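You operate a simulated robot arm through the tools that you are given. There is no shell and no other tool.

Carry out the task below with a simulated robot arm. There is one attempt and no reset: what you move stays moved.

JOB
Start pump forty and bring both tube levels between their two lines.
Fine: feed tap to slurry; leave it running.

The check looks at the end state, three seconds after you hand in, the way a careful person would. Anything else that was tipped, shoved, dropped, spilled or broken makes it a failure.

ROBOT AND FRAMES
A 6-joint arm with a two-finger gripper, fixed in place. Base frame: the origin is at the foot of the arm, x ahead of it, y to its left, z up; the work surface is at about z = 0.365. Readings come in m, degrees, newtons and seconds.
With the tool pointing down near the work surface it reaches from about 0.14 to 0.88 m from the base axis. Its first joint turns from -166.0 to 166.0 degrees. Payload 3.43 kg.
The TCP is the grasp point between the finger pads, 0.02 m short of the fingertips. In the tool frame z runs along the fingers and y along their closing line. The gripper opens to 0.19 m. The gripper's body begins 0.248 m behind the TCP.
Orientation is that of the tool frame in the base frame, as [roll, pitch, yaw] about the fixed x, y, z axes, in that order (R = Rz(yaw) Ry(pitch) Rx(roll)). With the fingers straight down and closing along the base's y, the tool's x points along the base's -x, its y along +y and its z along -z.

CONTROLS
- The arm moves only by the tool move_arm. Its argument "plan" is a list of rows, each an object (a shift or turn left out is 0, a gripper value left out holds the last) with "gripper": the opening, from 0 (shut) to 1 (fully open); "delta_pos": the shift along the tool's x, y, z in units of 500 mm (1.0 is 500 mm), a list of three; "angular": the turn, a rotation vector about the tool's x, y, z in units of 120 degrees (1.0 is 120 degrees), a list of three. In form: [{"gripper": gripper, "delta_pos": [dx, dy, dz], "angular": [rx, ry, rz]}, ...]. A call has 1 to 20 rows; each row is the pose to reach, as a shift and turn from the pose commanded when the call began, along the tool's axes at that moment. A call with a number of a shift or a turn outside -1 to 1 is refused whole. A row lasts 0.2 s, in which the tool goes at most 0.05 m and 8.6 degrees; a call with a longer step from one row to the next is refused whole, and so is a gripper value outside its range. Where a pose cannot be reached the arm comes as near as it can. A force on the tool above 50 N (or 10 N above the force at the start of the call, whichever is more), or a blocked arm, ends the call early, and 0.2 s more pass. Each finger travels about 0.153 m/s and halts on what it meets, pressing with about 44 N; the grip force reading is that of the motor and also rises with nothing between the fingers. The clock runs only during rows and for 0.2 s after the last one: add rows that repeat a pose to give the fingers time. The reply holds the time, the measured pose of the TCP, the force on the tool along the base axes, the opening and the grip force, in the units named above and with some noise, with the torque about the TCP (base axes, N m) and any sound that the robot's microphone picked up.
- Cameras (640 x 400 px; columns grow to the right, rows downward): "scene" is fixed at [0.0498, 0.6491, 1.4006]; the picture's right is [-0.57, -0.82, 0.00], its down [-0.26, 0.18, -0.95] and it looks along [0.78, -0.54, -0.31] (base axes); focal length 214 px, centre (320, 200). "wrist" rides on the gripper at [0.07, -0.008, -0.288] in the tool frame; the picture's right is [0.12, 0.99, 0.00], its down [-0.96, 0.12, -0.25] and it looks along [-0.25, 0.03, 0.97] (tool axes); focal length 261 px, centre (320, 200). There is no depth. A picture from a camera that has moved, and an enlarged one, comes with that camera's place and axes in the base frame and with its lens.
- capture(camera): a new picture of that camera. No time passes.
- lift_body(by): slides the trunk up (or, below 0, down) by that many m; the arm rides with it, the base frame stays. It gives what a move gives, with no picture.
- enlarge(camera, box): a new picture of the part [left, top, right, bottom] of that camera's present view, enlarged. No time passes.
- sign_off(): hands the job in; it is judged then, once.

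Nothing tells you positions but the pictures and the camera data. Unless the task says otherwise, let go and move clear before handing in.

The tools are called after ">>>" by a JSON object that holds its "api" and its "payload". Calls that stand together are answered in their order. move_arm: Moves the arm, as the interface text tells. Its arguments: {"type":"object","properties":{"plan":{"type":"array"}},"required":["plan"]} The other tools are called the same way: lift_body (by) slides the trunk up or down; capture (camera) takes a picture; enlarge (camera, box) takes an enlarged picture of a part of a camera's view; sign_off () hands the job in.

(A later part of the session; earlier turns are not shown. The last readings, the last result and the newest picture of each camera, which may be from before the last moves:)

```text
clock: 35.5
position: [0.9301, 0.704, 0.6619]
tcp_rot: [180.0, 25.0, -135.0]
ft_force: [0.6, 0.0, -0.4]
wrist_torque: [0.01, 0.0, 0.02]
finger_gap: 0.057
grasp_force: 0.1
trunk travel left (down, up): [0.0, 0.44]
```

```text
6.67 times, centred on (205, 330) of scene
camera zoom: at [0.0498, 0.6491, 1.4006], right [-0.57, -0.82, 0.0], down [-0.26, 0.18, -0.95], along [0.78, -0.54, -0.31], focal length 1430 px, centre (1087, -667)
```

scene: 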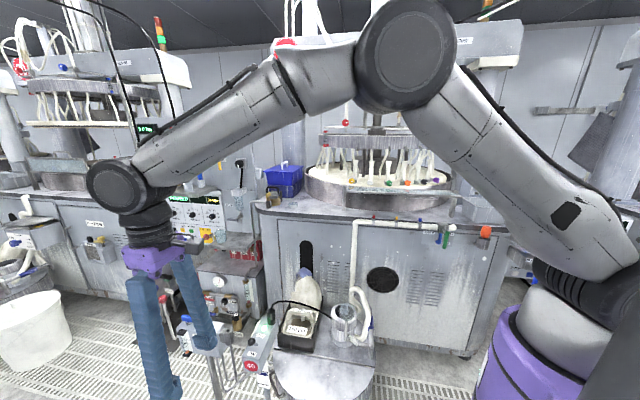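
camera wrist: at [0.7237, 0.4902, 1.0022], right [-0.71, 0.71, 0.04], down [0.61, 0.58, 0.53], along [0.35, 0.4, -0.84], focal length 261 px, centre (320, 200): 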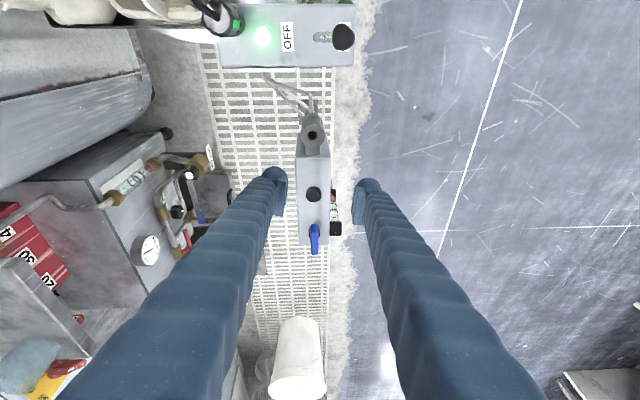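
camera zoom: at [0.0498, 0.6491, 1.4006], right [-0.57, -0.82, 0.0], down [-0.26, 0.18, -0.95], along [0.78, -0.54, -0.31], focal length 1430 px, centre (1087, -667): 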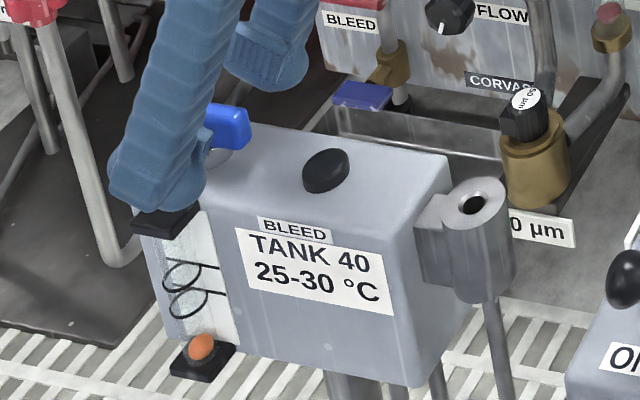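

>>> {"api": "move_arm", "payload": {"plan": [{"gripper": 0.2}, {"gripper": 0.12}, {"gripper": 0.08}, {"gripper": 0.08}, {"gripper": 0.08}]}}

>>> {"api": "enlarge", "payload": {"camera": "wrist", "box": [270, 130, 370, 250]}}

```text
clock: 36.7
position: [0.9312, 0.7047, 0.6616]
tcp_rot: [179.9, 25.0, -135.0]
ft_force: [-0.3, 0.3, 0.8]
wrist_torque: [0.01, 0.0, 0.02]
finger_gap: 0.0155
grasp_force: 0.2
trunk travel left (down, up): [0.0, 0.44]
```

```text
3.33 times, centred on (320, 190) of wrist
camera zoom: at [0.8069, 0.5665, 0.894], right [-0.78, 0.63, -0.05], down [0.46, 0.62, 0.63], along [0.43, 0.47, -0.77], focal length 869 px, centre (320, 233)
```

zoom: 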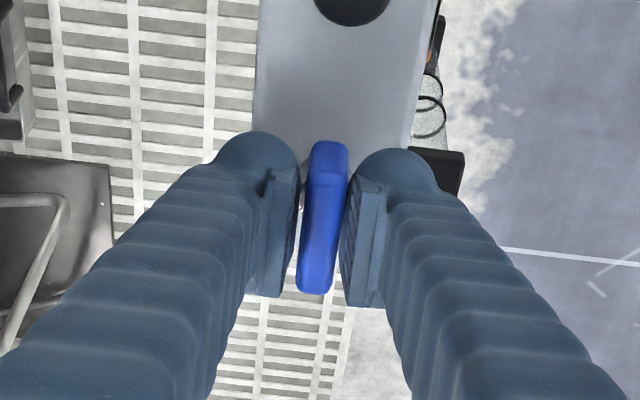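

The fingers loosely bracket the handle. I'll turn it a small amount counter-clockwise (seen from above) and watch both tubes.

>>> {"api": "move_arm", "payload": {"plan": [{"gripper": 0.08, "angular": [-0.0176, 0, -0.0378]}, {"angular": [-0.0352, 0, -0.0755]}, {"angular": [-0.0528, 0, -0.1133]}, {"angular": [-0.0528, 0, -0.1133]}]}}

>>> {"api": "enlarge", "payload": {"camera": "scene", "box": [170, 260, 270, 360]}}

>>> {"api": "enlarge", "payload": {"camera": "wrist", "box": [270, 130, 370, 250]}}

```text
clock: 37.7
position: [0.9324, 0.7022, 0.6623]
tcp_rot: [-180.0, 25.0, -120.0]
ft_force: [0.7, -0.8, 0.4]
wrist_torque: [0.02, 0.04, -0.01]
finger_gap: 0.0158
grasp_force: 1.4
trunk travel left (down, up): [0.0, 0.44]
```

```text
4.00 times, centred on (220, 310) of scene
camera zoom: at [0.0498, 0.6491, 1.4006], right [-0.57, -0.82, 0.0], down [-0.26, 0.18, -0.95], along [0.78, -0.54, -0.31], focal length 858 px, centre (720, -240)
```

zoom: 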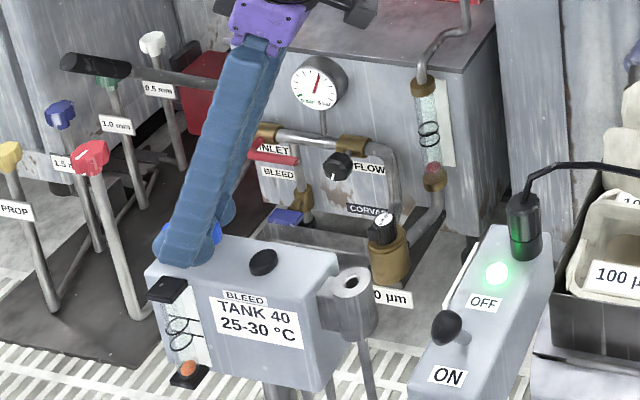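

```text
3.33 times, centred on (320, 190) of wrist
camera zoom: at [0.8476, 0.5386, 0.8938], right [-0.91, 0.4, -0.05], down [0.28, 0.72, 0.63], along [0.29, 0.56, -0.77], focal length 869 px, centre (320, 233)
```

zoom: 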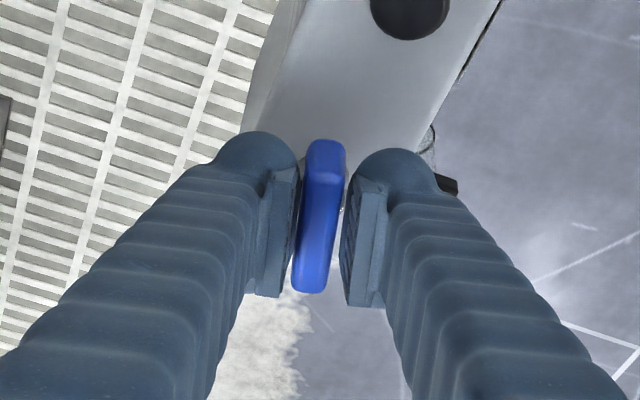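

The handle follows easily. Checking the floats.

>>> {"api": "enlarge", "payload": {"camera": "scene", "box": [172, 322, 212, 362]}}

>>> {"api": "enlarge", "payload": {"camera": "scene", "box": [225, 270, 265, 310]}}

```text
10.00 times, centred on (192, 342) of scene
camera zoom: at [0.0498, 0.6491, 1.4006], right [-0.57, -0.82, 0.0], down [-0.26, 0.18, -0.95], along [0.78, -0.54, -0.31], focal length 2145 px, centre (1600, -1220)
```

zoom: 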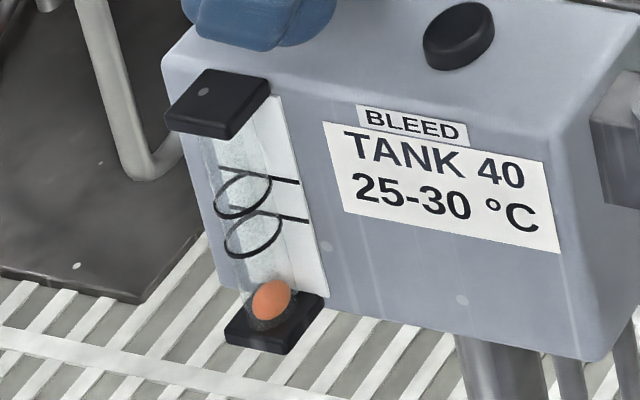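

```text
10.00 times, centred on (245, 290) of scene
camera zoom: at [0.0498, 0.6491, 1.4006], right [-0.57, -0.82, 0.0], down [-0.26, 0.18, -0.95], along [0.78, -0.54, -0.31], focal length 2145 px, centre (1070, -700)
```

zoom: 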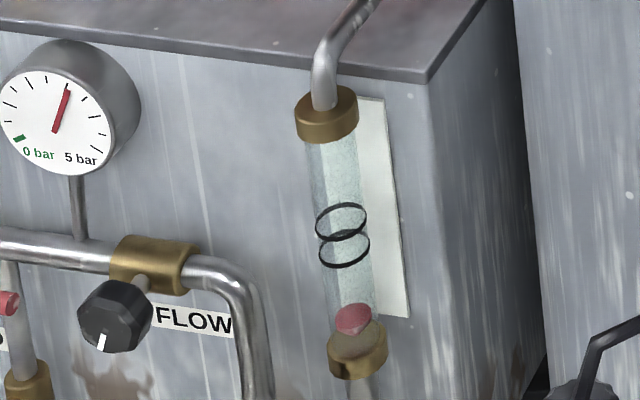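

No change yet. Continue turning counter-clockwise in steps.

>>> {"api": "move_arm", "payload": {"plan": [{"gripper": 0.08, "angular": [-0.0176, 0, -0.0378]}, {"angular": [-0.0352, 0, -0.0755]}, {"angular": [-0.0528, 0, -0.1133]}, {"angular": [-0.0528, 0, -0.1133]}]}}

>>> {"api": "enlarge", "payload": {"camera": "scene", "box": [170, 260, 270, 360]}}

>>> {"api": "enlarge", "payload": {"camera": "scene", "box": [172, 322, 212, 362]}}

>>> {"api": "enlarge", "payload": {"camera": "wrist", "box": [270, 130, 370, 250]}}

```text
clock: 38.7
position: [0.9298, 0.6995, 0.661]
tcp_rot: [179.9, 24.9, -105.0]
ft_force: [11.3, -1.1, -2.6]
wrist_torque: [0.03, 0.02, -0.1]
finger_gap: 0.0217
grasp_force: 6.3
out of reach, approached as far as the arm can: row 3, 4
trunk travel left (down, up): [0.0, 0.44]
```

```text
4.00 times, centred on (220, 310) of scene
camera zoom: at [0.0498, 0.6491, 1.4006], right [-0.57, -0.82, 0.0], down [-0.26, 0.18, -0.95], along [0.78, -0.54, -0.31], focal length 858 px, centre (720, -240)
```

zoom: 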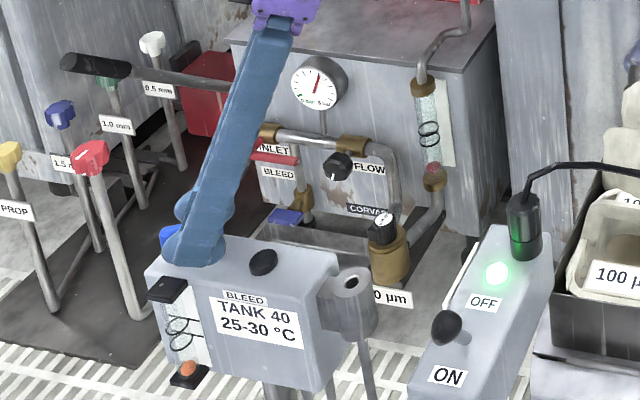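

```text
10.00 times, centred on (192, 342) of scene
camera zoom: at [0.0498, 0.6491, 1.4006], right [-0.57, -0.82, 0.0], down [-0.26, 0.18, -0.95], along [0.78, -0.54, -0.31], focal length 2145 px, centre (1600, -1220)
```

zoom: 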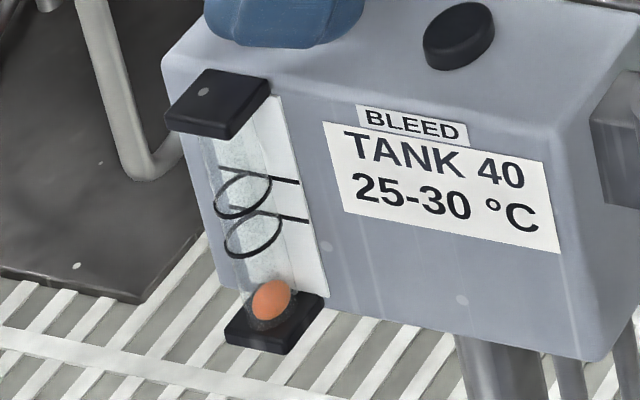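

```text
3.33 times, centred on (320, 190) of wrist
camera zoom: at [0.8907, 0.5185, 0.8931], right [-0.99, 0.15, -0.05], down [0.09, 0.77, 0.63], along [0.14, 0.62, -0.77], focal length 869 px, centre (320, 233)
```

zoom: 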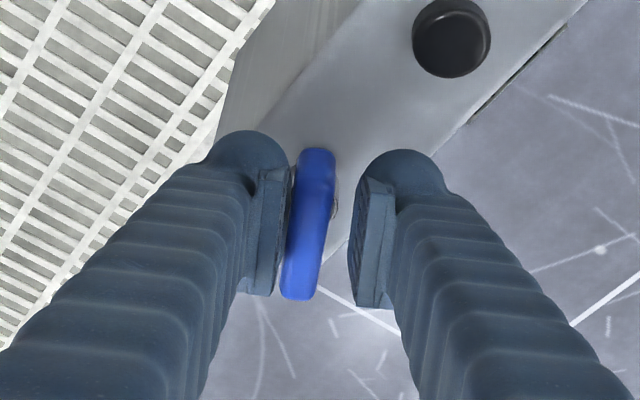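

No flow change with ~28° counter-clockwise, and I'm at my reach on that side. I'll turn it back through the start position and a little clockwise instead.

>>> {"api": "move_arm", "payload": {"plan": [{"gripper": 0.08, "angular": [0.0264, 0, 0.0566]}, {"angular": [0.0528, 0, 0.1133]}, {"angular": [0.0792, 0, 0.1699]}, {"angular": [0.1056, 0, 0.2266]}, {"angular": [0.132, 0, 0.2832]}, {"angular": [0.1584, 0, 0.3399]}, {"angular": [0.1584, 0, 0.3399]}]}}

>>> {"api": "enlarge", "payload": {"camera": "scene", "box": [170, 260, 270, 360]}}

>>> {"api": "enlarge", "payload": {"camera": "scene", "box": [172, 322, 212, 362]}}

>>> {"api": "enlarge", "payload": {"camera": "wrist", "box": [270, 130, 370, 250]}}

```text
clock: 40.3
position: [0.9266, 0.7019, 0.6609]
tcp_rot: [-179.9, 24.9, -150.0]
ft_force: [-13.3, 8.5, -0.5]
wrist_torque: [-0.33, -0.24, 1.68]
finger_gap: 0.0191
grasp_force: 44.8
trunk travel left (down, up): [0.0, 0.44]
```

```text
4.00 times, centred on (220, 310) of scene
camera zoom: at [0.0498, 0.6491, 1.4006], right [-0.57, -0.82, 0.0], down [-0.26, 0.18, -0.95], along [0.78, -0.54, -0.31], focal length 858 px, centre (720, -240)
```

zoom: 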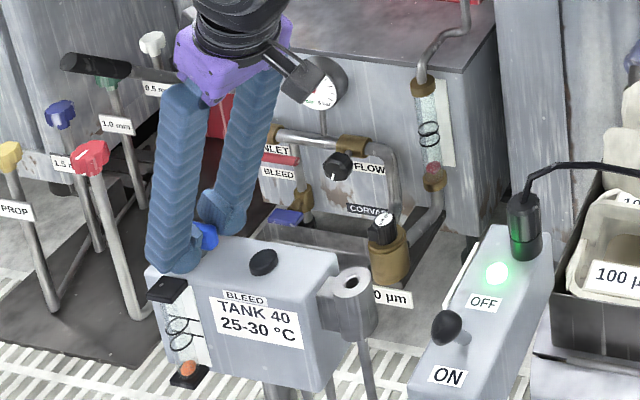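

```text
10.00 times, centred on (192, 342) of scene
camera zoom: at [0.0498, 0.6491, 1.4006], right [-0.57, -0.82, 0.0], down [-0.26, 0.18, -0.95], along [0.78, -0.54, -0.31], focal length 2145 px, centre (1600, -1220)
```

zoom: 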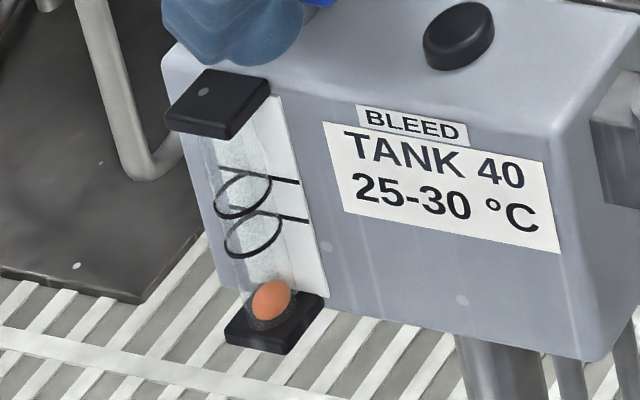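

```text
3.33 times, centred on (320, 190) of wrist
camera zoom: at [0.7715, 0.6017, 0.893], right [-0.59, 0.81, -0.05], down [0.61, 0.48, 0.63], along [0.53, 0.34, -0.77], focal length 869 px, centre (320, 233)
```

zoom: 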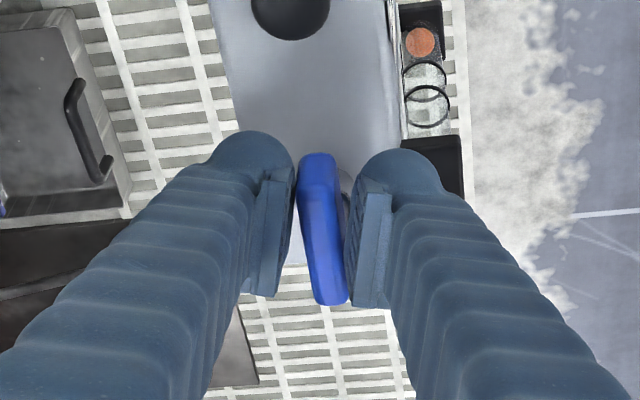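

The handle has a hard stop at its start position and opens counter-clockwise; I must relieve that torque now. I'll rotate back, release, retreat, and then push the handle further round with closed fingers.

>>> {"api": "move_arm", "payload": {"plan": [{"gripper": 0.08, "angular": [-0.0264, 0, -0.0566]}, {"angular": [-0.0528, 0, -0.1133]}, {"gripper": 0.2, "angular": [-0.0528, 0, -0.1133]}, {"gripper": 0.3, "angular": [-0.0528, 0, -0.1133]}, {"gripper": 0.3, "angular": [-0.0528, 0, -0.1133]}]}}

>>> {"api": "enlarge", "payload": {"camera": "wrist", "box": [270, 130, 370, 250]}}

```text
clock: 41.5
position: [0.9291, 0.7011, 0.6611]
tcp_rot: [180.0, 25.0, -135.0]
ft_force: [0.3, -1.0, 0.4]
wrist_torque: [0.01, 0.0, 0.02]
finger_gap: 0.0569
grasp_force: 0.0
trunk travel left (down, up): [0.0, 0.44]
```

```text
3.33 times, centred on (320, 190) of wrist
camera zoom: at [0.8046, 0.5632, 0.8931], right [-0.78, 0.63, -0.05], down [0.46, 0.62, 0.63], along [0.43, 0.47, -0.77], focal length 869 px, centre (320, 233)
```

zoom: 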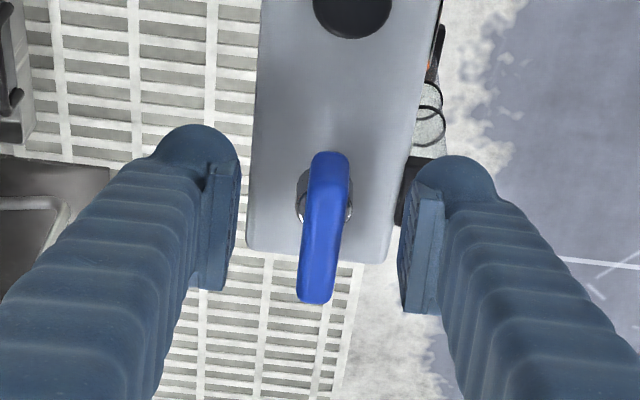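

The handle is back at its start. I'll retreat 0.1 m, close the fingers and reduce tilt to 15° for a pushing tool.

>>> {"api": "move_arm", "payload": {"plan": [{"gripper": 0.3, "delta_pos": [0, 0, -0.08]}, {"delta_pos": [0, 0, -0.16]}, {"delta_pos": [0, 0, -0.2], "angular": [0, 0.03, 0]}, {"gripper": 0.1, "delta_pos": [0, 0, -0.2], "angular": [0, 0.06, 0]}, {"gripper": 0.0, "delta_pos": [0, 0, -0.2], "angular": [0, 0.0833, 0]}, {"gripper": 0.0, "delta_pos": [0, 0, -0.2], "angular": [0, 0.0833, 0]}]}}

>>> {"api": "capture", "payload": {"camera": "wrist"}}

>>> {"api": "enlarge", "payload": {"camera": "scene", "box": [172, 312, 236, 368]}}

```text
clock: 42.9
position: [0.8974, 0.67, 0.7506]
tcp_rot: [-179.9, 14.9, -135.0]
ft_force: [-0.3, 0.2, -0.7]
wrist_torque: [0.01, 0.01, 0.02]
finger_gap: 0.0003
grasp_force: 34.1
trunk travel left (down, up): [0.0, 0.44]
```

```text
taken
camera wrist: at [0.8046, 0.5633, 1.0116], right [-0.78, 0.62, -0.03], down [0.53, 0.69, 0.49], along [0.32, 0.37, -0.87], focal length 261 px, centre (320, 200)
```

wrist: 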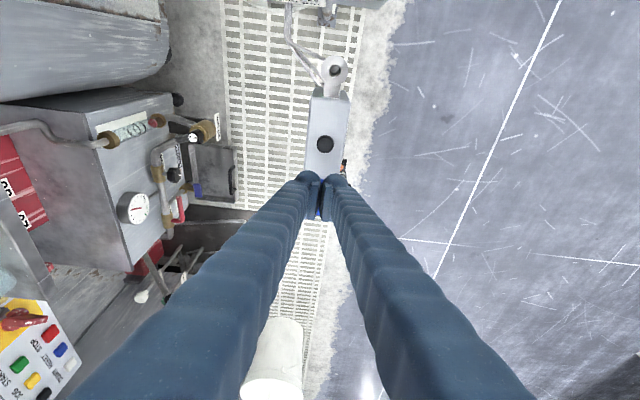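

```text
7.14 times, centred on (204, 340) of scene
camera zoom: at [0.0498, 0.6491, 1.4006], right [-0.57, -0.82, 0.0], down [-0.26, 0.18, -0.95], along [0.78, -0.54, -0.31], focal length 1532 px, centre (1149, -800)
```

zoom: 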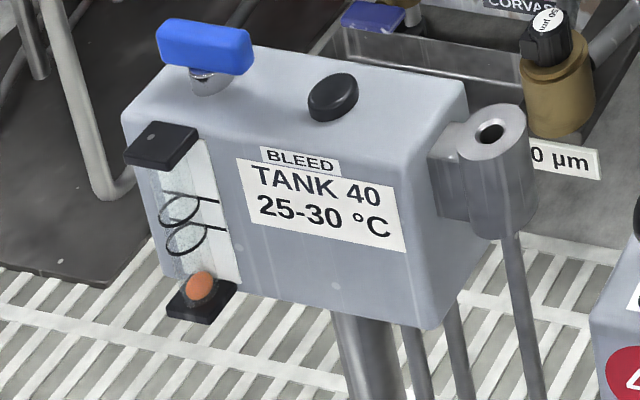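

Handle and cap undisturbed. Now positioning the closed fingertips on the front (+n) side of the handle's near end.

>>> {"api": "move_arm", "payload": {"plan": [{"gripper": 0.0, "delta_pos": [-0.004, 0.068, 0.063]}, {"delta_pos": [0.008, 0.068, 0.11]}, {"delta_pos": [0.018, 0.068, 0.147]}, {"delta_pos": [0.028, 0.068, 0.184]}, {"delta_pos": [0.028, 0.068, 0.184]}]}}

>>> {"api": "enlarge", "payload": {"camera": "wrist", "box": [270, 110, 370, 250]}}

>>> {"api": "enlarge", "payload": {"camera": "scene", "box": [172, 300, 236, 356]}}

```text
clock: 44.1
position: [0.8813, 0.7014, 0.6644]
tcp_rot: [179.9, 15.3, -135.1]
ft_force: [-6.6, -6.4, 23.8]
wrist_torque: [-0.23, -0.76, -0.24]
finger_gap: 0.0002
grasp_force: 33.8
trunk travel left (down, up): [0.0, 0.44]
```

```text
2.86 times, centred on (320, 180) of wrist
camera zoom: at [0.787, 0.5942, 0.9239], right [-0.78, 0.62, -0.03], down [0.53, 0.69, 0.49], along [0.33, 0.37, -0.87], focal length 745 px, centre (320, 257)
```

zoom: 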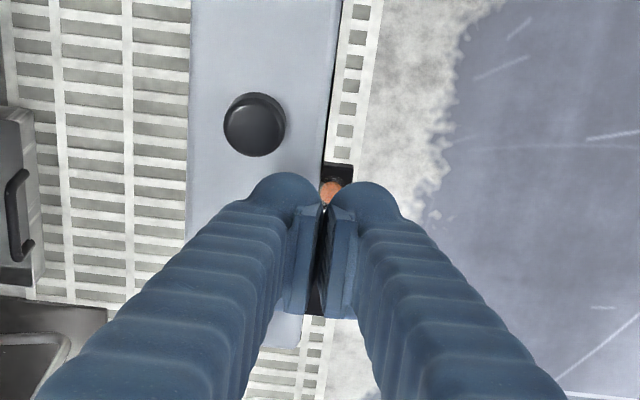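

```text
7.14 times, centred on (204, 328) of scene
camera zoom: at [0.0498, 0.6491, 1.4006], right [-0.57, -0.82, 0.0], down [-0.26, 0.18, -0.95], along [0.78, -0.54, -0.31], focal length 1532 px, centre (1149, -714)
```

zoom: 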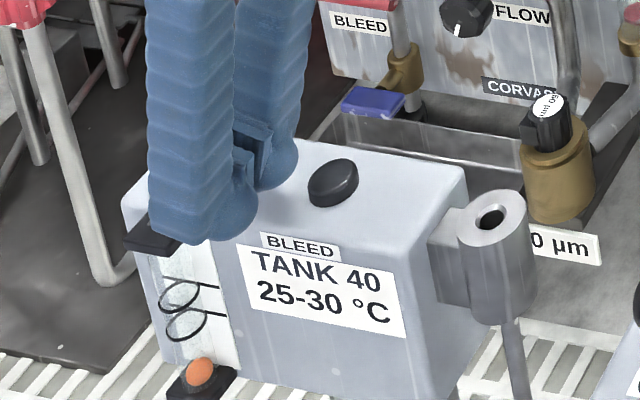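

The fingers are thicker than assumed and are resting on top of the handle (24 N). Lifting off right away.

>>> {"api": "move_arm", "payload": {"plan": [{"gripper": 0.0, "delta_pos": [-0.013, 0, -0.048]}, {"delta_pos": [-0.021, 0, -0.08]}, {"delta_pos": [-0.021, 0, -0.08]}]}}

>>> {"api": "enlarge", "payload": {"camera": "wrist", "box": [250, 110, 390, 250]}}

>>> {"api": "enlarge", "payload": {"camera": "scene", "box": [172, 300, 236, 356]}}

```text
clock: 44.9
position: [0.8799, 0.7013, 0.6999]
tcp_rot: [180.0, 15.1, -135.0]
ft_force: [-0.1, 0.3, 0.4]
wrist_torque: [0.0, 0.04, 0.0]
finger_gap: 0.0
grasp_force: 34.0
trunk travel left (down, up): [0.0, 0.44]
```

```text
2.86 times, centred on (320, 180) of wrist
camera zoom: at [0.7873, 0.595, 0.9611], right [-0.78, 0.62, -0.03], down [0.53, 0.69, 0.49], along [0.32, 0.37, -0.87], focal length 745 px, centre (320, 257)
```

zoom: 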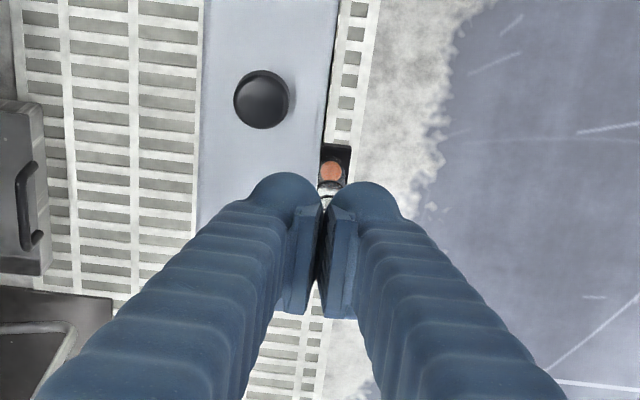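

```text
7.14 times, centred on (204, 328) of scene
camera zoom: at [0.0498, 0.6491, 1.4006], right [-0.57, -0.82, 0.0], down [-0.26, 0.18, -0.95], along [0.78, -0.54, -0.31], focal length 1532 px, centre (1149, -714)
```

zoom: 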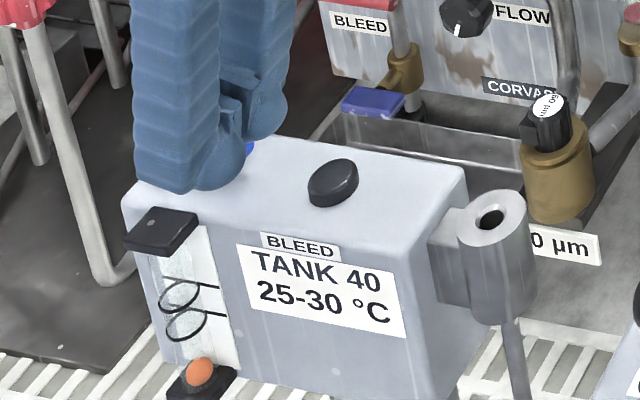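

Nothing moved. Re-deriving from several views, the handle axis is ~1 cm further out (t≈1.166) and its top is at ≈0.655. I'll open the gripper to a wide fork and use the front finger's flat inner pad to push the handle's near end instead; first raise and reposition.

>>> {"api": "move_arm", "payload": {"plan": [{"gripper": 0.0, "delta_pos": [-0.021, 0, -0.077]}, {"gripper": 0.2, "delta_pos": [-0.022, -0.02, -0.077], "angular": [0, -0.02, 0]}, {"gripper": 0.42, "delta_pos": [-0.024, -0.07, -0.076], "angular": [0, -0.0417, 0]}, {"gripper": 0.42, "delta_pos": [-0.027, -0.113, -0.075], "angular": [0, -0.0417, 0]}, {"gripper": 0.42, "delta_pos": [-0.027, -0.113, -0.075], "angular": [0, -0.0417, 0]}]}}

>>> {"api": "enlarge", "payload": {"camera": "wrist", "box": [250, 110, 390, 250]}}

>>> {"api": "enlarge", "payload": {"camera": "scene", "box": [172, 300, 236, 356]}}

```text
clock: 46.1
position: [0.9242, 0.6634, 0.7404]
tcp_rot: [180.0, 20.1, -135.0]
ft_force: [-0.5, -0.5, 0.0]
wrist_torque: [0.01, 0.01, 0.0]
finger_gap: 0.0798
grasp_force: 0.0
trunk travel left (down, up): [0.0, 0.44]
```

```text
2.86 times, centred on (320, 180) of wrist
camera zoom: at [0.8148, 0.5414, 0.9878], right [-0.78, 0.62, -0.04], down [0.5, 0.66, 0.56], along [0.38, 0.42, -0.83], focal length 745 px, centre (320, 257)
```

zoom: 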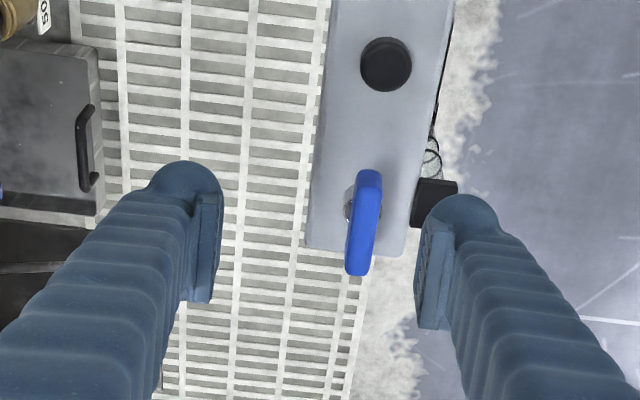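

```text
7.14 times, centred on (204, 328) of scene
camera zoom: at [0.0498, 0.6491, 1.4006], right [-0.57, -0.82, 0.0], down [-0.26, 0.18, -0.95], along [0.78, -0.54, -0.31], focal length 1532 px, centre (1149, -714)
```

zoom: 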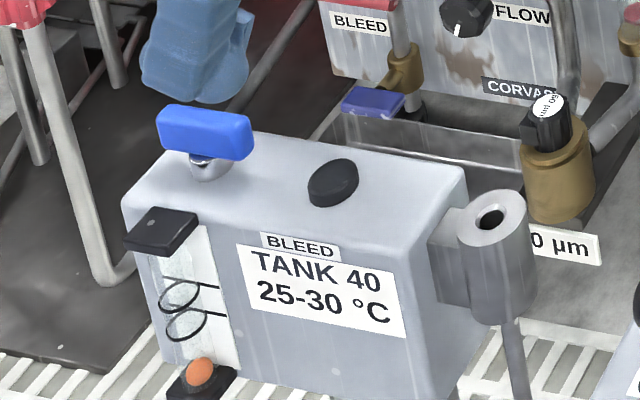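

Clear view and good clearance. Lowering the fork around the handle's near end, watching force.

>>> {"api": "move_arm", "payload": {"plan": [{"gripper": 0.42, "delta_pos": [0.02, 0, 0.055]}, {"delta_pos": [0.04, 0, 0.11]}, {"delta_pos": [0.049, 0, 0.135]}, {"delta_pos": [0.057, 0, 0.157]}, {"delta_pos": [0.057, 0, 0.157]}]}}

>>> {"api": "enlarge", "payload": {"camera": "wrist", "box": [250, 110, 390, 250]}}

```text
clock: 47.3
position: [0.9245, 0.6637, 0.6562]
tcp_rot: [-179.9, 20.0, -135.0]
ft_force: [0.7, -0.5, 0.0]
wrist_torque: [0.0, 0.03, -0.01]
finger_gap: 0.0795
grasp_force: 0.1
trunk travel left (down, up): [0.0, 0.44]
```

```text
2.86 times, centred on (320, 180) of wrist
camera zoom: at [0.8148, 0.5416, 0.9035], right [-0.78, 0.62, -0.04], down [0.5, 0.66, 0.56], along [0.38, 0.42, -0.83], focal length 745 px, centre (320, 257)
```

zoom: 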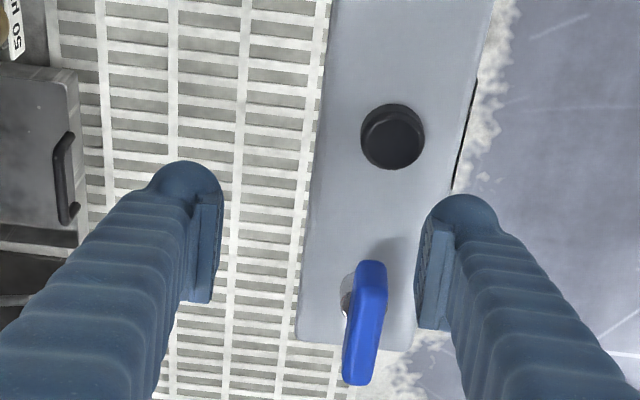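

>>> {"api": "move_arm", "payload": {"plan": [{"gripper": 0.42, "delta_pos": [0.003, -0.018, -0.001]}, {"delta_pos": [0.007, -0.033, -0.002]}, {"delta_pos": [0.005, -0.04, -0.002]}, {"delta_pos": [0.004, -0.046, -0.002]}, {"delta_pos": [0.004, -0.046, -0.002]}]}}

>>> {"api": "enlarge", "payload": {"camera": "wrist", "box": [250, 110, 390, 250]}}

>>> {"api": "enlarge", "payload": {"camera": "scene", "box": [170, 260, 270, 360]}}

```text
clock: 48.5
position: [0.9385, 0.6469, 0.6561]
tcp_rot: [180.0, 19.9, -135.0]
ft_force: [-0.9, 0.3, -0.9]
wrist_torque: [-0.02, 0.01, 0.05]
finger_gap: 0.0808
grasp_force: 0.7
trunk travel left (down, up): [0.0, 0.44]
```

```text
2.86 times, centred on (320, 180) of wrist
camera zoom: at [0.8295, 0.5238, 0.9045], right [-0.78, 0.62, -0.04], down [0.5, 0.66, 0.56], along [0.38, 0.42, -0.83], focal length 745 px, centre (320, 257)
```

zoom: 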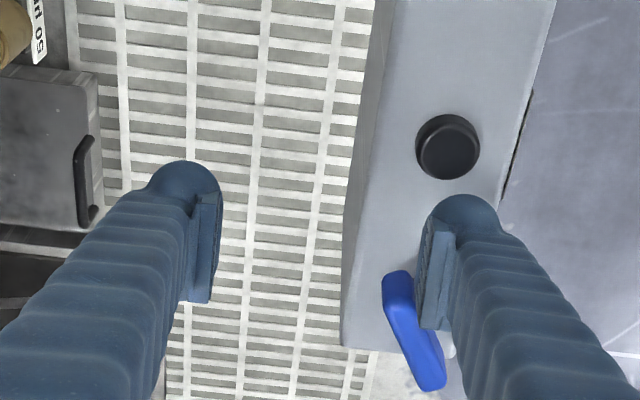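

```text
4.00 times, centred on (220, 310) of scene
camera zoom: at [0.0498, 0.6491, 1.4006], right [-0.57, -0.82, 0.0], down [-0.26, 0.18, -0.95], along [0.78, -0.54, -0.31], focal length 858 px, centre (720, -240)
```

zoom: 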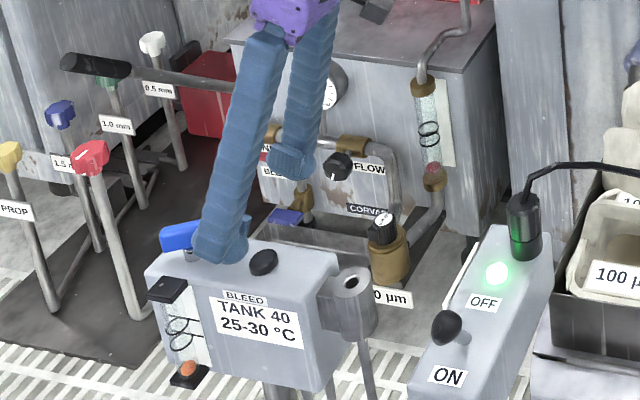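

The handle turns freely (about 30° now), float still at rest. Pushing further.

>>> {"api": "move_arm", "payload": {"plan": [{"gripper": 0.42, "delta_pos": [-0.003, -0.01, 0.001]}, {"delta_pos": [-0.007, -0.02, 0.002]}, {"delta_pos": [-0.013, -0.024, 0.005]}, {"delta_pos": [-0.013, -0.024, 0.005]}]}}

>>> {"api": "enlarge", "payload": {"camera": "wrist", "box": [250, 110, 390, 250]}}

>>> {"api": "enlarge", "payload": {"camera": "scene", "box": [170, 260, 270, 360]}}

```text
clock: 49.5
position: [0.9525, 0.6425, 0.6573]
tcp_rot: [-179.9, 20.0, -134.9]
ft_force: [-2.2, -1.2, 0.2]
wrist_torque: [-0.03, 0.0, 0.09]
finger_gap: 0.0802
grasp_force: 0.4
trunk travel left (down, up): [0.0, 0.44]
```

```text
2.86 times, centred on (320, 180) of wrist
camera zoom: at [0.8429, 0.5204, 0.9043], right [-0.78, 0.62, -0.04], down [0.5, 0.66, 0.56], along [0.38, 0.42, -0.83], focal length 745 px, centre (320, 257)
```

zoom: 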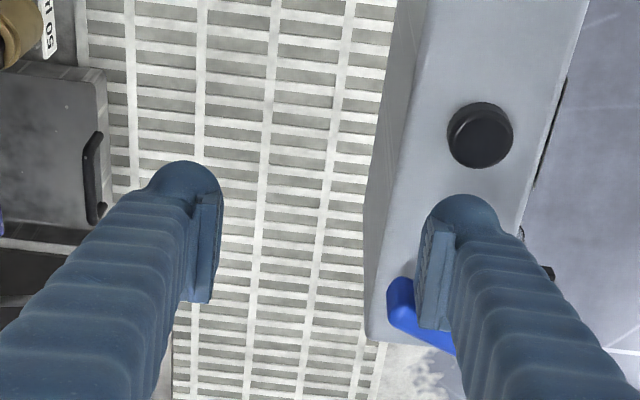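

```text
4.00 times, centred on (220, 310) of scene
camera zoom: at [0.0498, 0.6491, 1.4006], right [-0.57, -0.82, 0.0], down [-0.26, 0.18, -0.95], along [0.78, -0.54, -0.31], focal length 858 px, centre (720, -240)
```

zoom: 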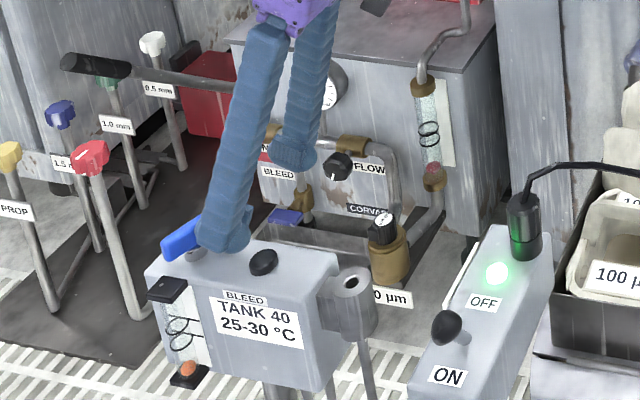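

>>> {"api": "enlarge", "payload": {"camera": "scene", "box": [172, 322, 212, 362]}}

>>> {"api": "move_arm", "payload": {"plan": [{"gripper": 0.42, "delta_pos": [-0.01, -0.006, 0.004]}, {"delta_pos": [-0.02, -0.01, 0.008]}, {"delta_pos": [-0.028, -0.012, 0.011]}, {"delta_pos": [-0.028, -0.012, 0.011]}]}}

>>> {"api": "enlarge", "payload": {"camera": "wrist", "box": [250, 110, 390, 250]}}

>>> {"api": "enlarge", "payload": {"camera": "scene", "box": [170, 260, 270, 360]}}

>>> {"api": "enlarge", "payload": {"camera": "scene", "box": [172, 322, 212, 362]}}

```text
10.00 times, centred on (192, 342) of scene
camera zoom: at [0.0498, 0.6491, 1.4006], right [-0.57, -0.82, 0.0], down [-0.26, 0.18, -0.95], along [0.78, -0.54, -0.31], focal length 2145 px, centre (1600, -1220)
```

zoom: 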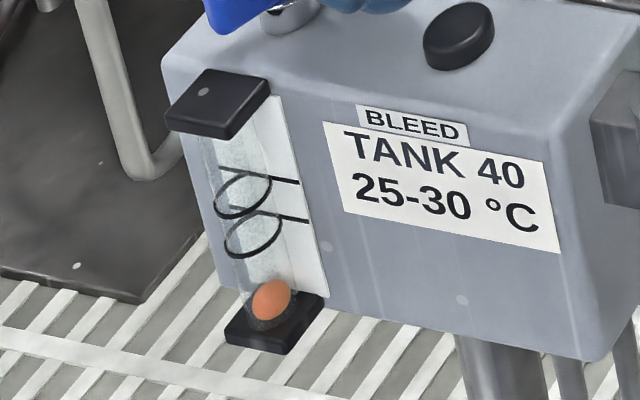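

```text
clock: 50.3
position: [0.9641, 0.6457, 0.6542]
tcp_rot: [179.9, 19.5, -134.9]
ft_force: [-5.5, -8.0, 4.4]
wrist_torque: [0.35, 0.18, 0.64]
finger_gap: 0.0793
grasp_force: 0.0
trunk travel left (down, up): [0.0, 0.44]
stopped in row 4: the force on the tool passed its limit at 53 N (the readings are from after the stop); the commanded pose is now the measured one
```

```text
2.86 times, centred on (320, 180) of wrist
camera zoom: at [0.8568, 0.5236, 0.9036], right [-0.78, 0.62, -0.04], down [0.5, 0.67, 0.55], along [0.37, 0.41, -0.83], focal length 745 px, centre (320, 257)
```

zoom: 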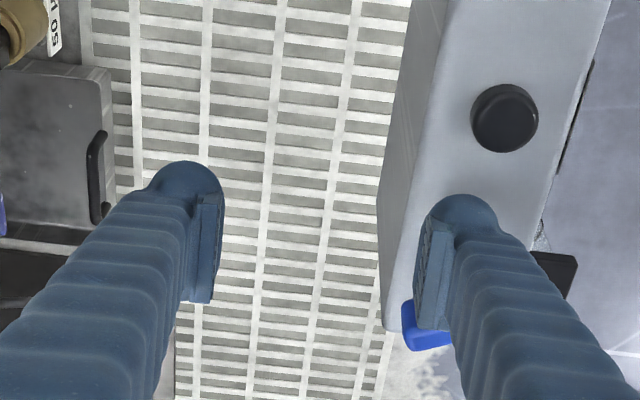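

```text
4.00 times, centred on (220, 310) of scene
camera zoom: at [0.0498, 0.6491, 1.4006], right [-0.57, -0.82, 0.0], down [-0.26, 0.18, -0.95], along [0.78, -0.54, -0.31], focal length 858 px, centre (720, -240)
```

zoom: 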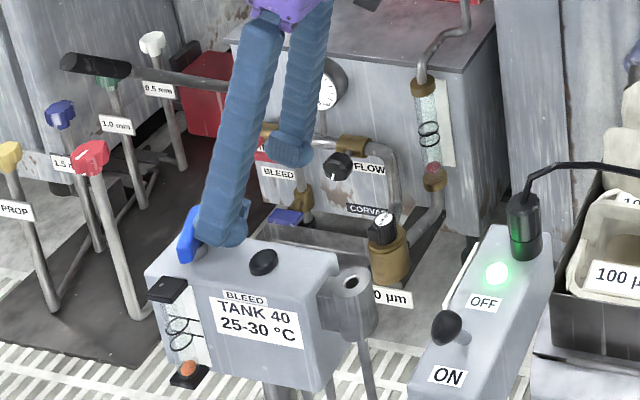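

```text
10.00 times, centred on (192, 342) of scene
camera zoom: at [0.0498, 0.6491, 1.4006], right [-0.57, -0.82, 0.0], down [-0.26, 0.18, -0.95], along [0.78, -0.54, -0.31], focal length 2145 px, centre (1600, -1220)
```

zoom: 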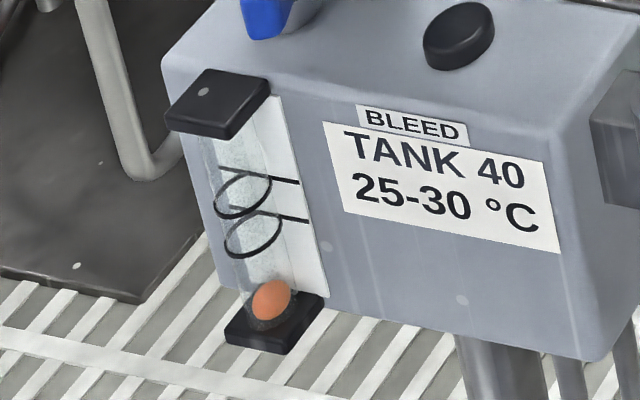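

The handle is fully open at its 90° stop; easing off the contact and letting a couple of seconds pass to see whether either float responds.

>>> {"api": "move_arm", "payload": {"plan": [{"gripper": 0.42, "delta_pos": [0.01, 0.016, -0.004]}, {"delta_pos": [0.01, 0.016, -0.004]}, {"delta_pos": [0.01, 0.016, -0.004]}, {"delta_pos": [0.01, 0.016, -0.004]}, {"delta_pos": [0.01, 0.016, -0.004]}, {"delta_pos": [0.01, 0.016, -0.004]}, {"delta_pos": [0.01, 0.016, -0.004]}, {"delta_pos": [0.01, 0.016, -0.004]}, {"delta_pos": [0.01, 0.016, -0.004]}, {"delta_pos": [0.01, 0.016, -0.004]}]}}

>>> {"api": "enlarge", "payload": {"camera": "scene", "box": [170, 260, 270, 360]}}

>>> {"api": "enlarge", "payload": {"camera": "scene", "box": [172, 322, 212, 362]}}

>>> {"api": "enlarge", "payload": {"camera": "scene", "box": [200, 262, 264, 318]}}

```text
clock: 52.5
position: [0.9547, 0.6484, 0.6535]
tcp_rot: [180.0, 19.5, -134.9]
ft_force: [-1.6, -2.7, 1.5]
wrist_torque: [0.08, 0.05, 0.11]
finger_gap: 0.0791
grasp_force: 0.0
trunk travel left (down, up): [0.0, 0.44]
```

```text
4.00 times, centred on (220, 310) of scene
camera zoom: at [0.0498, 0.6491, 1.4006], right [-0.57, -0.82, 0.0], down [-0.26, 0.18, -0.95], along [0.78, -0.54, -0.31], focal length 858 px, centre (720, -240)
```

zoom: 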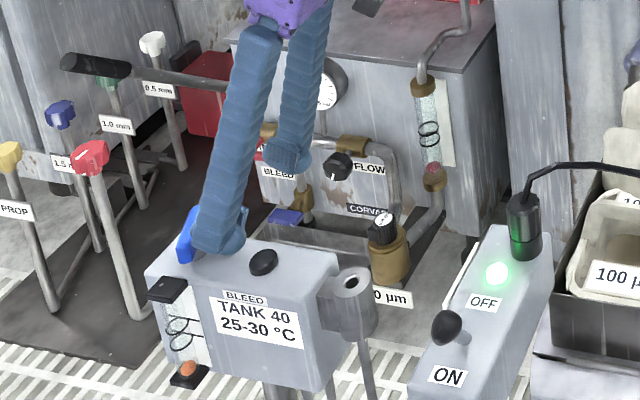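

```text
10.00 times, centred on (192, 342) of scene
camera zoom: at [0.0498, 0.6491, 1.4006], right [-0.57, -0.82, 0.0], down [-0.26, 0.18, -0.95], along [0.78, -0.54, -0.31], focal length 2145 px, centre (1600, -1220)
```

zoom: 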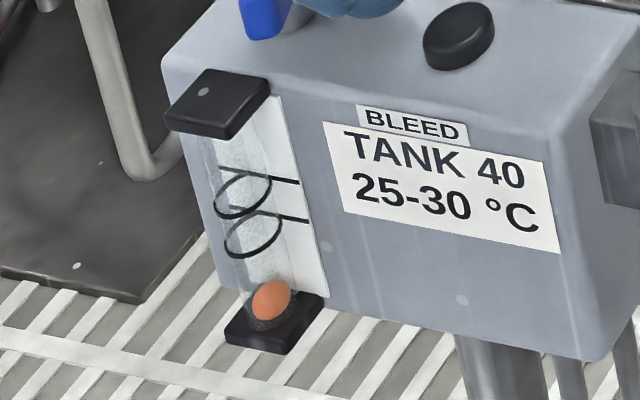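

```text
7.14 times, centred on (232, 290) of scene
camera zoom: at [0.0498, 0.6491, 1.4006], right [-0.57, -0.82, 0.0], down [-0.26, 0.18, -0.95], along [0.78, -0.54, -0.31], focal length 1532 px, centre (949, -443)
```

zoom: 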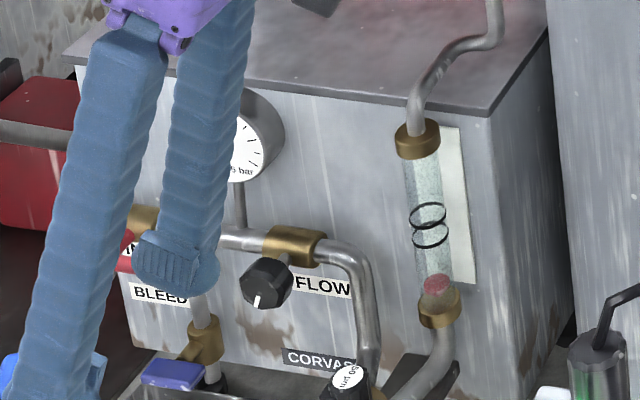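

No response from either tube with the blue valve fully open, so the black control next to the BLEED label is the other unknown on this block. I'll lift away and look at it closely before deciding.

>>> {"api": "move_arm", "payload": {"plan": [{"gripper": 0.42, "delta_pos": [0.019, 0, -0.007]}, {"delta_pos": [-0.01, 0, -0.09]}, {"delta_pos": [-0.041, 0, -0.176]}, {"gripper": 0.3, "delta_pos": [0.0, 0.06, -0.19], "angular": [0, 0.027, 0]}, {"delta_pos": [0.039, 0.112, -0.205], "angular": [0, 0.054, 0]}, {"delta_pos": [0.039, 0.112, -0.205], "angular": [0, 0.054, 0]}]}}

>>> {"api": "enlarge", "payload": {"camera": "wrist", "box": [250, 110, 390, 250]}}

>>> {"api": "enlarge", "payload": {"camera": "scene", "box": [172, 300, 236, 356]}}

>>> {"api": "capture", "payload": {"camera": "wrist"}}

```text
clock: 53.9
position: [0.8764, 0.6518, 0.7448]
tcp_rot: [-179.9, 12.9, -135.0]
ft_force: [-0.5, 0.6, 0.0]
wrist_torque: [-0.05, -0.04, -0.02]
finger_gap: 0.0569
grasp_force: 0.1
trunk travel left (down, up): [0.0, 0.44]
```

```text
2.86 times, centred on (320, 180) of wrist
camera zoom: at [0.7904, 0.551, 1.0107], right [-0.79, 0.62, -0.03], down [0.54, 0.71, 0.46], along [0.3, 0.34, -0.89], focal length 745 px, centre (320, 257)
```

zoom: 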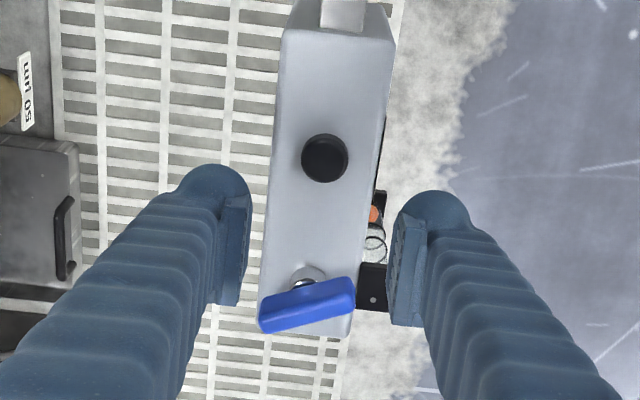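

```text
7.14 times, centred on (204, 328) of scene
camera zoom: at [0.0498, 0.6491, 1.4006], right [-0.57, -0.82, 0.0], down [-0.26, 0.18, -0.95], along [0.78, -0.54, -0.31], focal length 1532 px, centre (1149, -714)
```

zoom: 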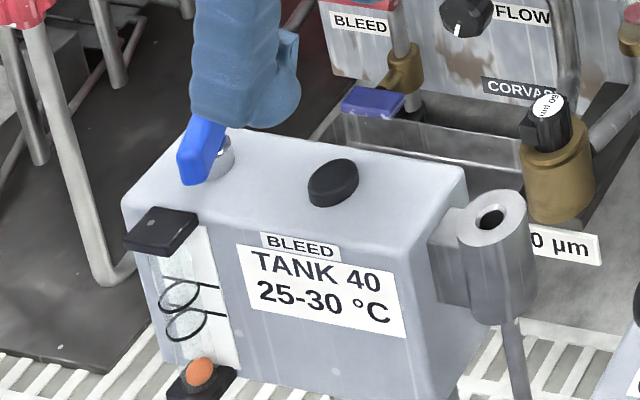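

```text
taken
camera wrist: at [0.7904, 0.551, 1.0107], right [-0.79, 0.62, -0.03], down [0.54, 0.71, 0.46], along [0.3, 0.34, -0.89], focal length 261 px, centre (320, 200)
```

wrist: 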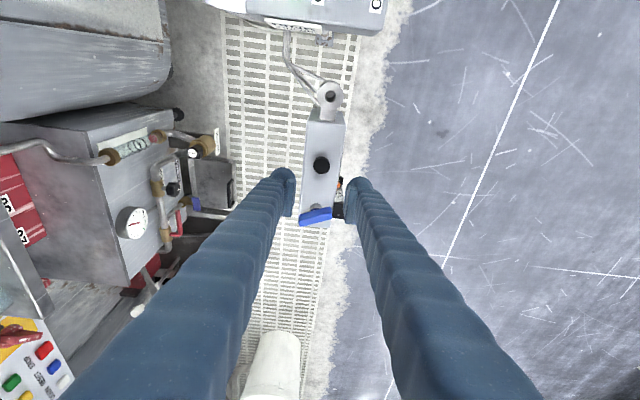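

I'll test the black control: lower onto it, grip lightly and try a small counter-clockwise turn while watching the float.

>>> {"api": "move_arm", "payload": {"plan": [{"gripper": 0.3, "delta_pos": [0.01, -0.004, 0.06]}, {"delta_pos": [0.023, -0.004, 0.12]}, {"delta_pos": [0.031, -0.004, 0.16]}, {"delta_pos": [0.036, -0.004, 0.186]}, {"delta_pos": [0.036, -0.004, 0.186]}]}}

>>> {"api": "enlarge", "payload": {"camera": "wrist", "box": [250, 110, 390, 250]}}

>>> {"api": "enlarge", "payload": {"camera": "scene", "box": [172, 300, 236, 356]}}

```text
clock: 55.1
position: [0.8817, 0.651, 0.651]
tcp_rot: [179.9, 13.1, -135.0]
ft_force: [-0.1, -0.4, 0.5]
wrist_torque: [-0.03, 0.01, 0.0]
finger_gap: 0.057
grasp_force: 0.0
trunk travel left (down, up): [0.0, 0.44]
```

```text
2.86 times, centred on (320, 180) of wrist
camera zoom: at [0.7949, 0.5506, 0.9161], right [-0.79, 0.62, -0.03], down [0.54, 0.71, 0.46], along [0.3, 0.34, -0.89], focal length 745 px, centre (320, 257)
```

zoom: 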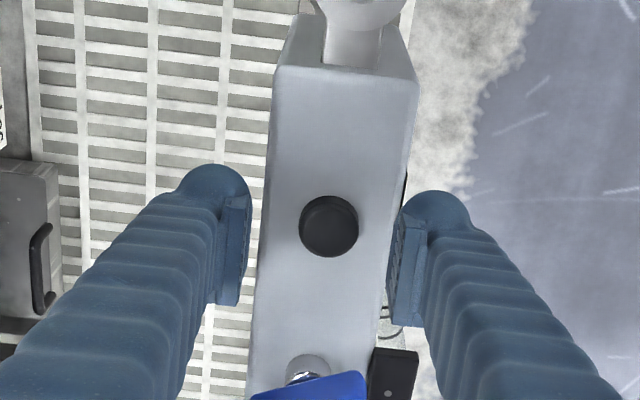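

```text
7.14 times, centred on (204, 328) of scene
camera zoom: at [0.0498, 0.6491, 1.4006], right [-0.57, -0.82, 0.0], down [-0.26, 0.18, -0.95], along [0.78, -0.54, -0.31], focal length 1532 px, centre (1149, -714)
```

zoom: 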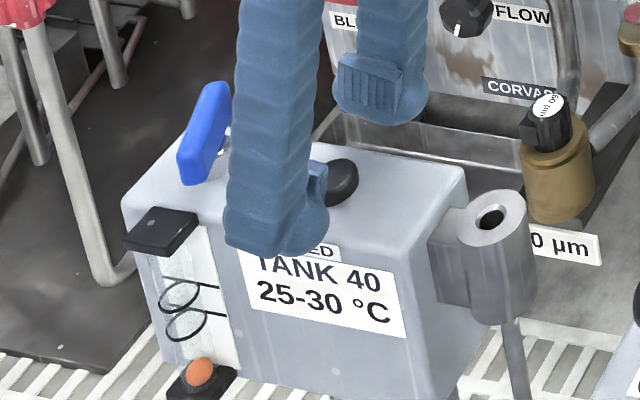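

>>> {"api": "move_arm", "payload": {"plan": [{"gripper": 0.2, "delta_pos": [0.004, 0.003, -0.001]}, {"gripper": 0.14, "delta_pos": [0.004, 0.003, -0.001]}, {"gripper": 0.12, "delta_pos": [0.004, 0.003, -0.001]}, {"gripper": 0.12, "delta_pos": [0.004, 0.003, -0.001]}]}}

>>> {"api": "enlarge", "payload": {"camera": "wrist", "box": [250, 110, 390, 250]}}

```text
clock: 56.1
position: [0.8796, 0.65, 0.6499]
tcp_rot: [179.9, 13.0, -134.9]
ft_force: [0.4, -0.9, -0.3]
wrist_torque: [0.02, -0.01, 0.0]
finger_gap: 0.0228
grasp_force: 0.0
trunk travel left (down, up): [0.0, 0.44]
```

```text
2.86 times, centred on (320, 180) of wrist
camera zoom: at [0.7924, 0.5501, 0.9163], right [-0.79, 0.62, -0.03], down [0.54, 0.71, 0.46], along [0.3, 0.34, -0.89], focal length 745 px, centre (320, 257)
```

zoom: 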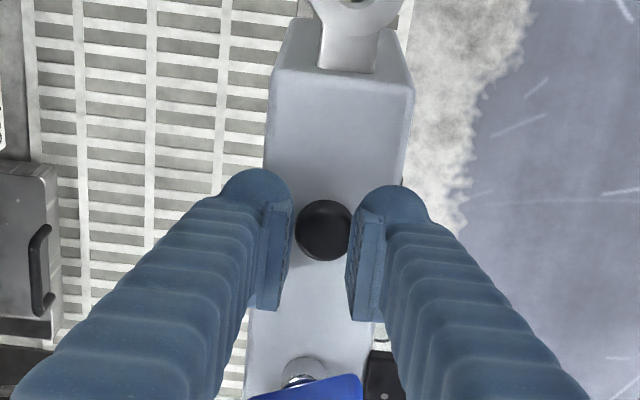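

>>> {"api": "move_arm", "payload": {"plan": [{"gripper": 0.09}, {"gripper": 0.07}, {"gripper": 0.07}]}}

>>> {"api": "enlarge", "payload": {"camera": "wrist", "box": [250, 110, 390, 250]}}

```text
clock: 56.9
position: [0.8797, 0.6501, 0.6502]
tcp_rot: [-180.0, 13.0, -134.8]
ft_force: [0.1, 0.6, 0.9]
wrist_torque: [0.04, 0.04, 0.03]
finger_gap: 0.0134
grasp_force: 0.1
trunk travel left (down, up): [0.0, 0.44]
```

```text
2.86 times, centred on (320, 180) of wrist
camera zoom: at [0.7924, 0.5502, 0.9163], right [-0.79, 0.62, -0.03], down [0.54, 0.71, 0.46], along [0.3, 0.34, -0.89], focal length 745 px, centre (320, 257)
```

zoom: 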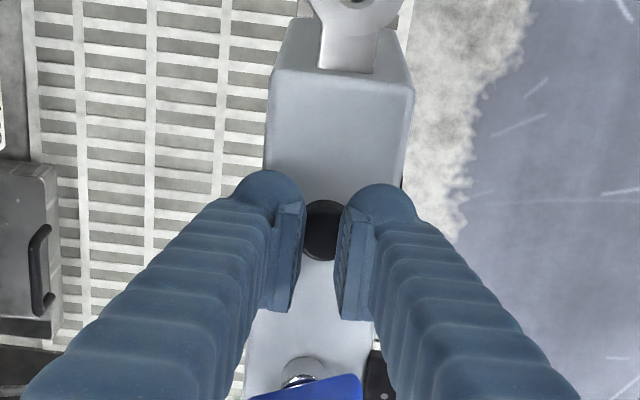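

The fingers closed above the knob's top, so the knob sits lower than estimated. Opening, lowering 1.2 cm, and trying again.

>>> {"api": "move_arm", "payload": {"plan": [{"gripper": 0.2}, {"gripper": 0.2}, {"gripper": 0.2, "delta_pos": [0.003, 0, 0.012]}, {"gripper": 0.2, "delta_pos": [0.005, 0, 0.0234]}, {"gripper": 0.2, "delta_pos": [0.005, 0, 0.0234]}]}}

>>> {"api": "enlarge", "payload": {"camera": "wrist", "box": [250, 110, 390, 250]}}

>>> {"api": "enlarge", "payload": {"camera": "scene", "box": [172, 300, 236, 356]}}

```text
clock: 58.1
position: [0.8799, 0.6506, 0.6417]
tcp_rot: [180.0, 13.2, -134.8]
ft_force: [-5.9, -5.8, 20.2]
wrist_torque: [0.01, 0.5, 0.06]
finger_gap: 0.038
grasp_force: 0.0
trunk travel left (down, up): [0.0, 0.44]
```

```text
2.86 times, centred on (320, 180) of wrist
camera zoom: at [0.7918, 0.5499, 0.9072], right [-0.79, 0.62, -0.03], down [0.54, 0.71, 0.46], along [0.3, 0.35, -0.89], focal length 745 px, centre (320, 257)
```

zoom: 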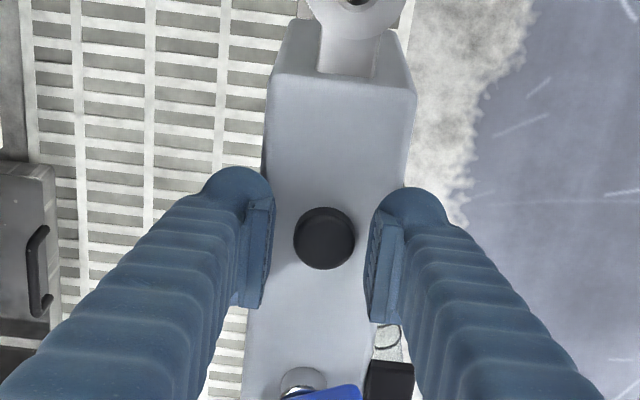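

```text
7.14 times, centred on (204, 328) of scene
camera zoom: at [0.0498, 0.6491, 1.4006], right [-0.57, -0.82, 0.0], down [-0.26, 0.18, -0.95], along [0.78, -0.54, -0.31], focal length 1532 px, centre (1149, -714)
```

zoom: 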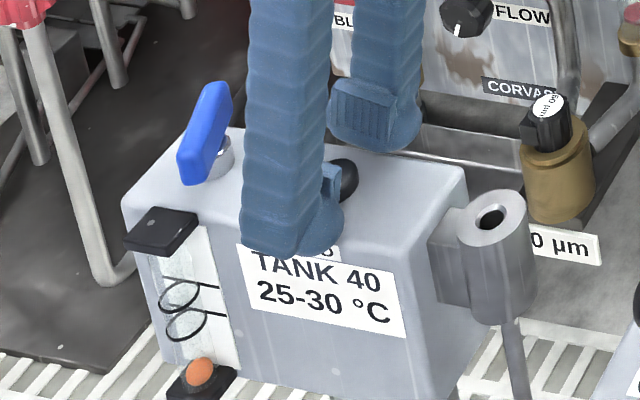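

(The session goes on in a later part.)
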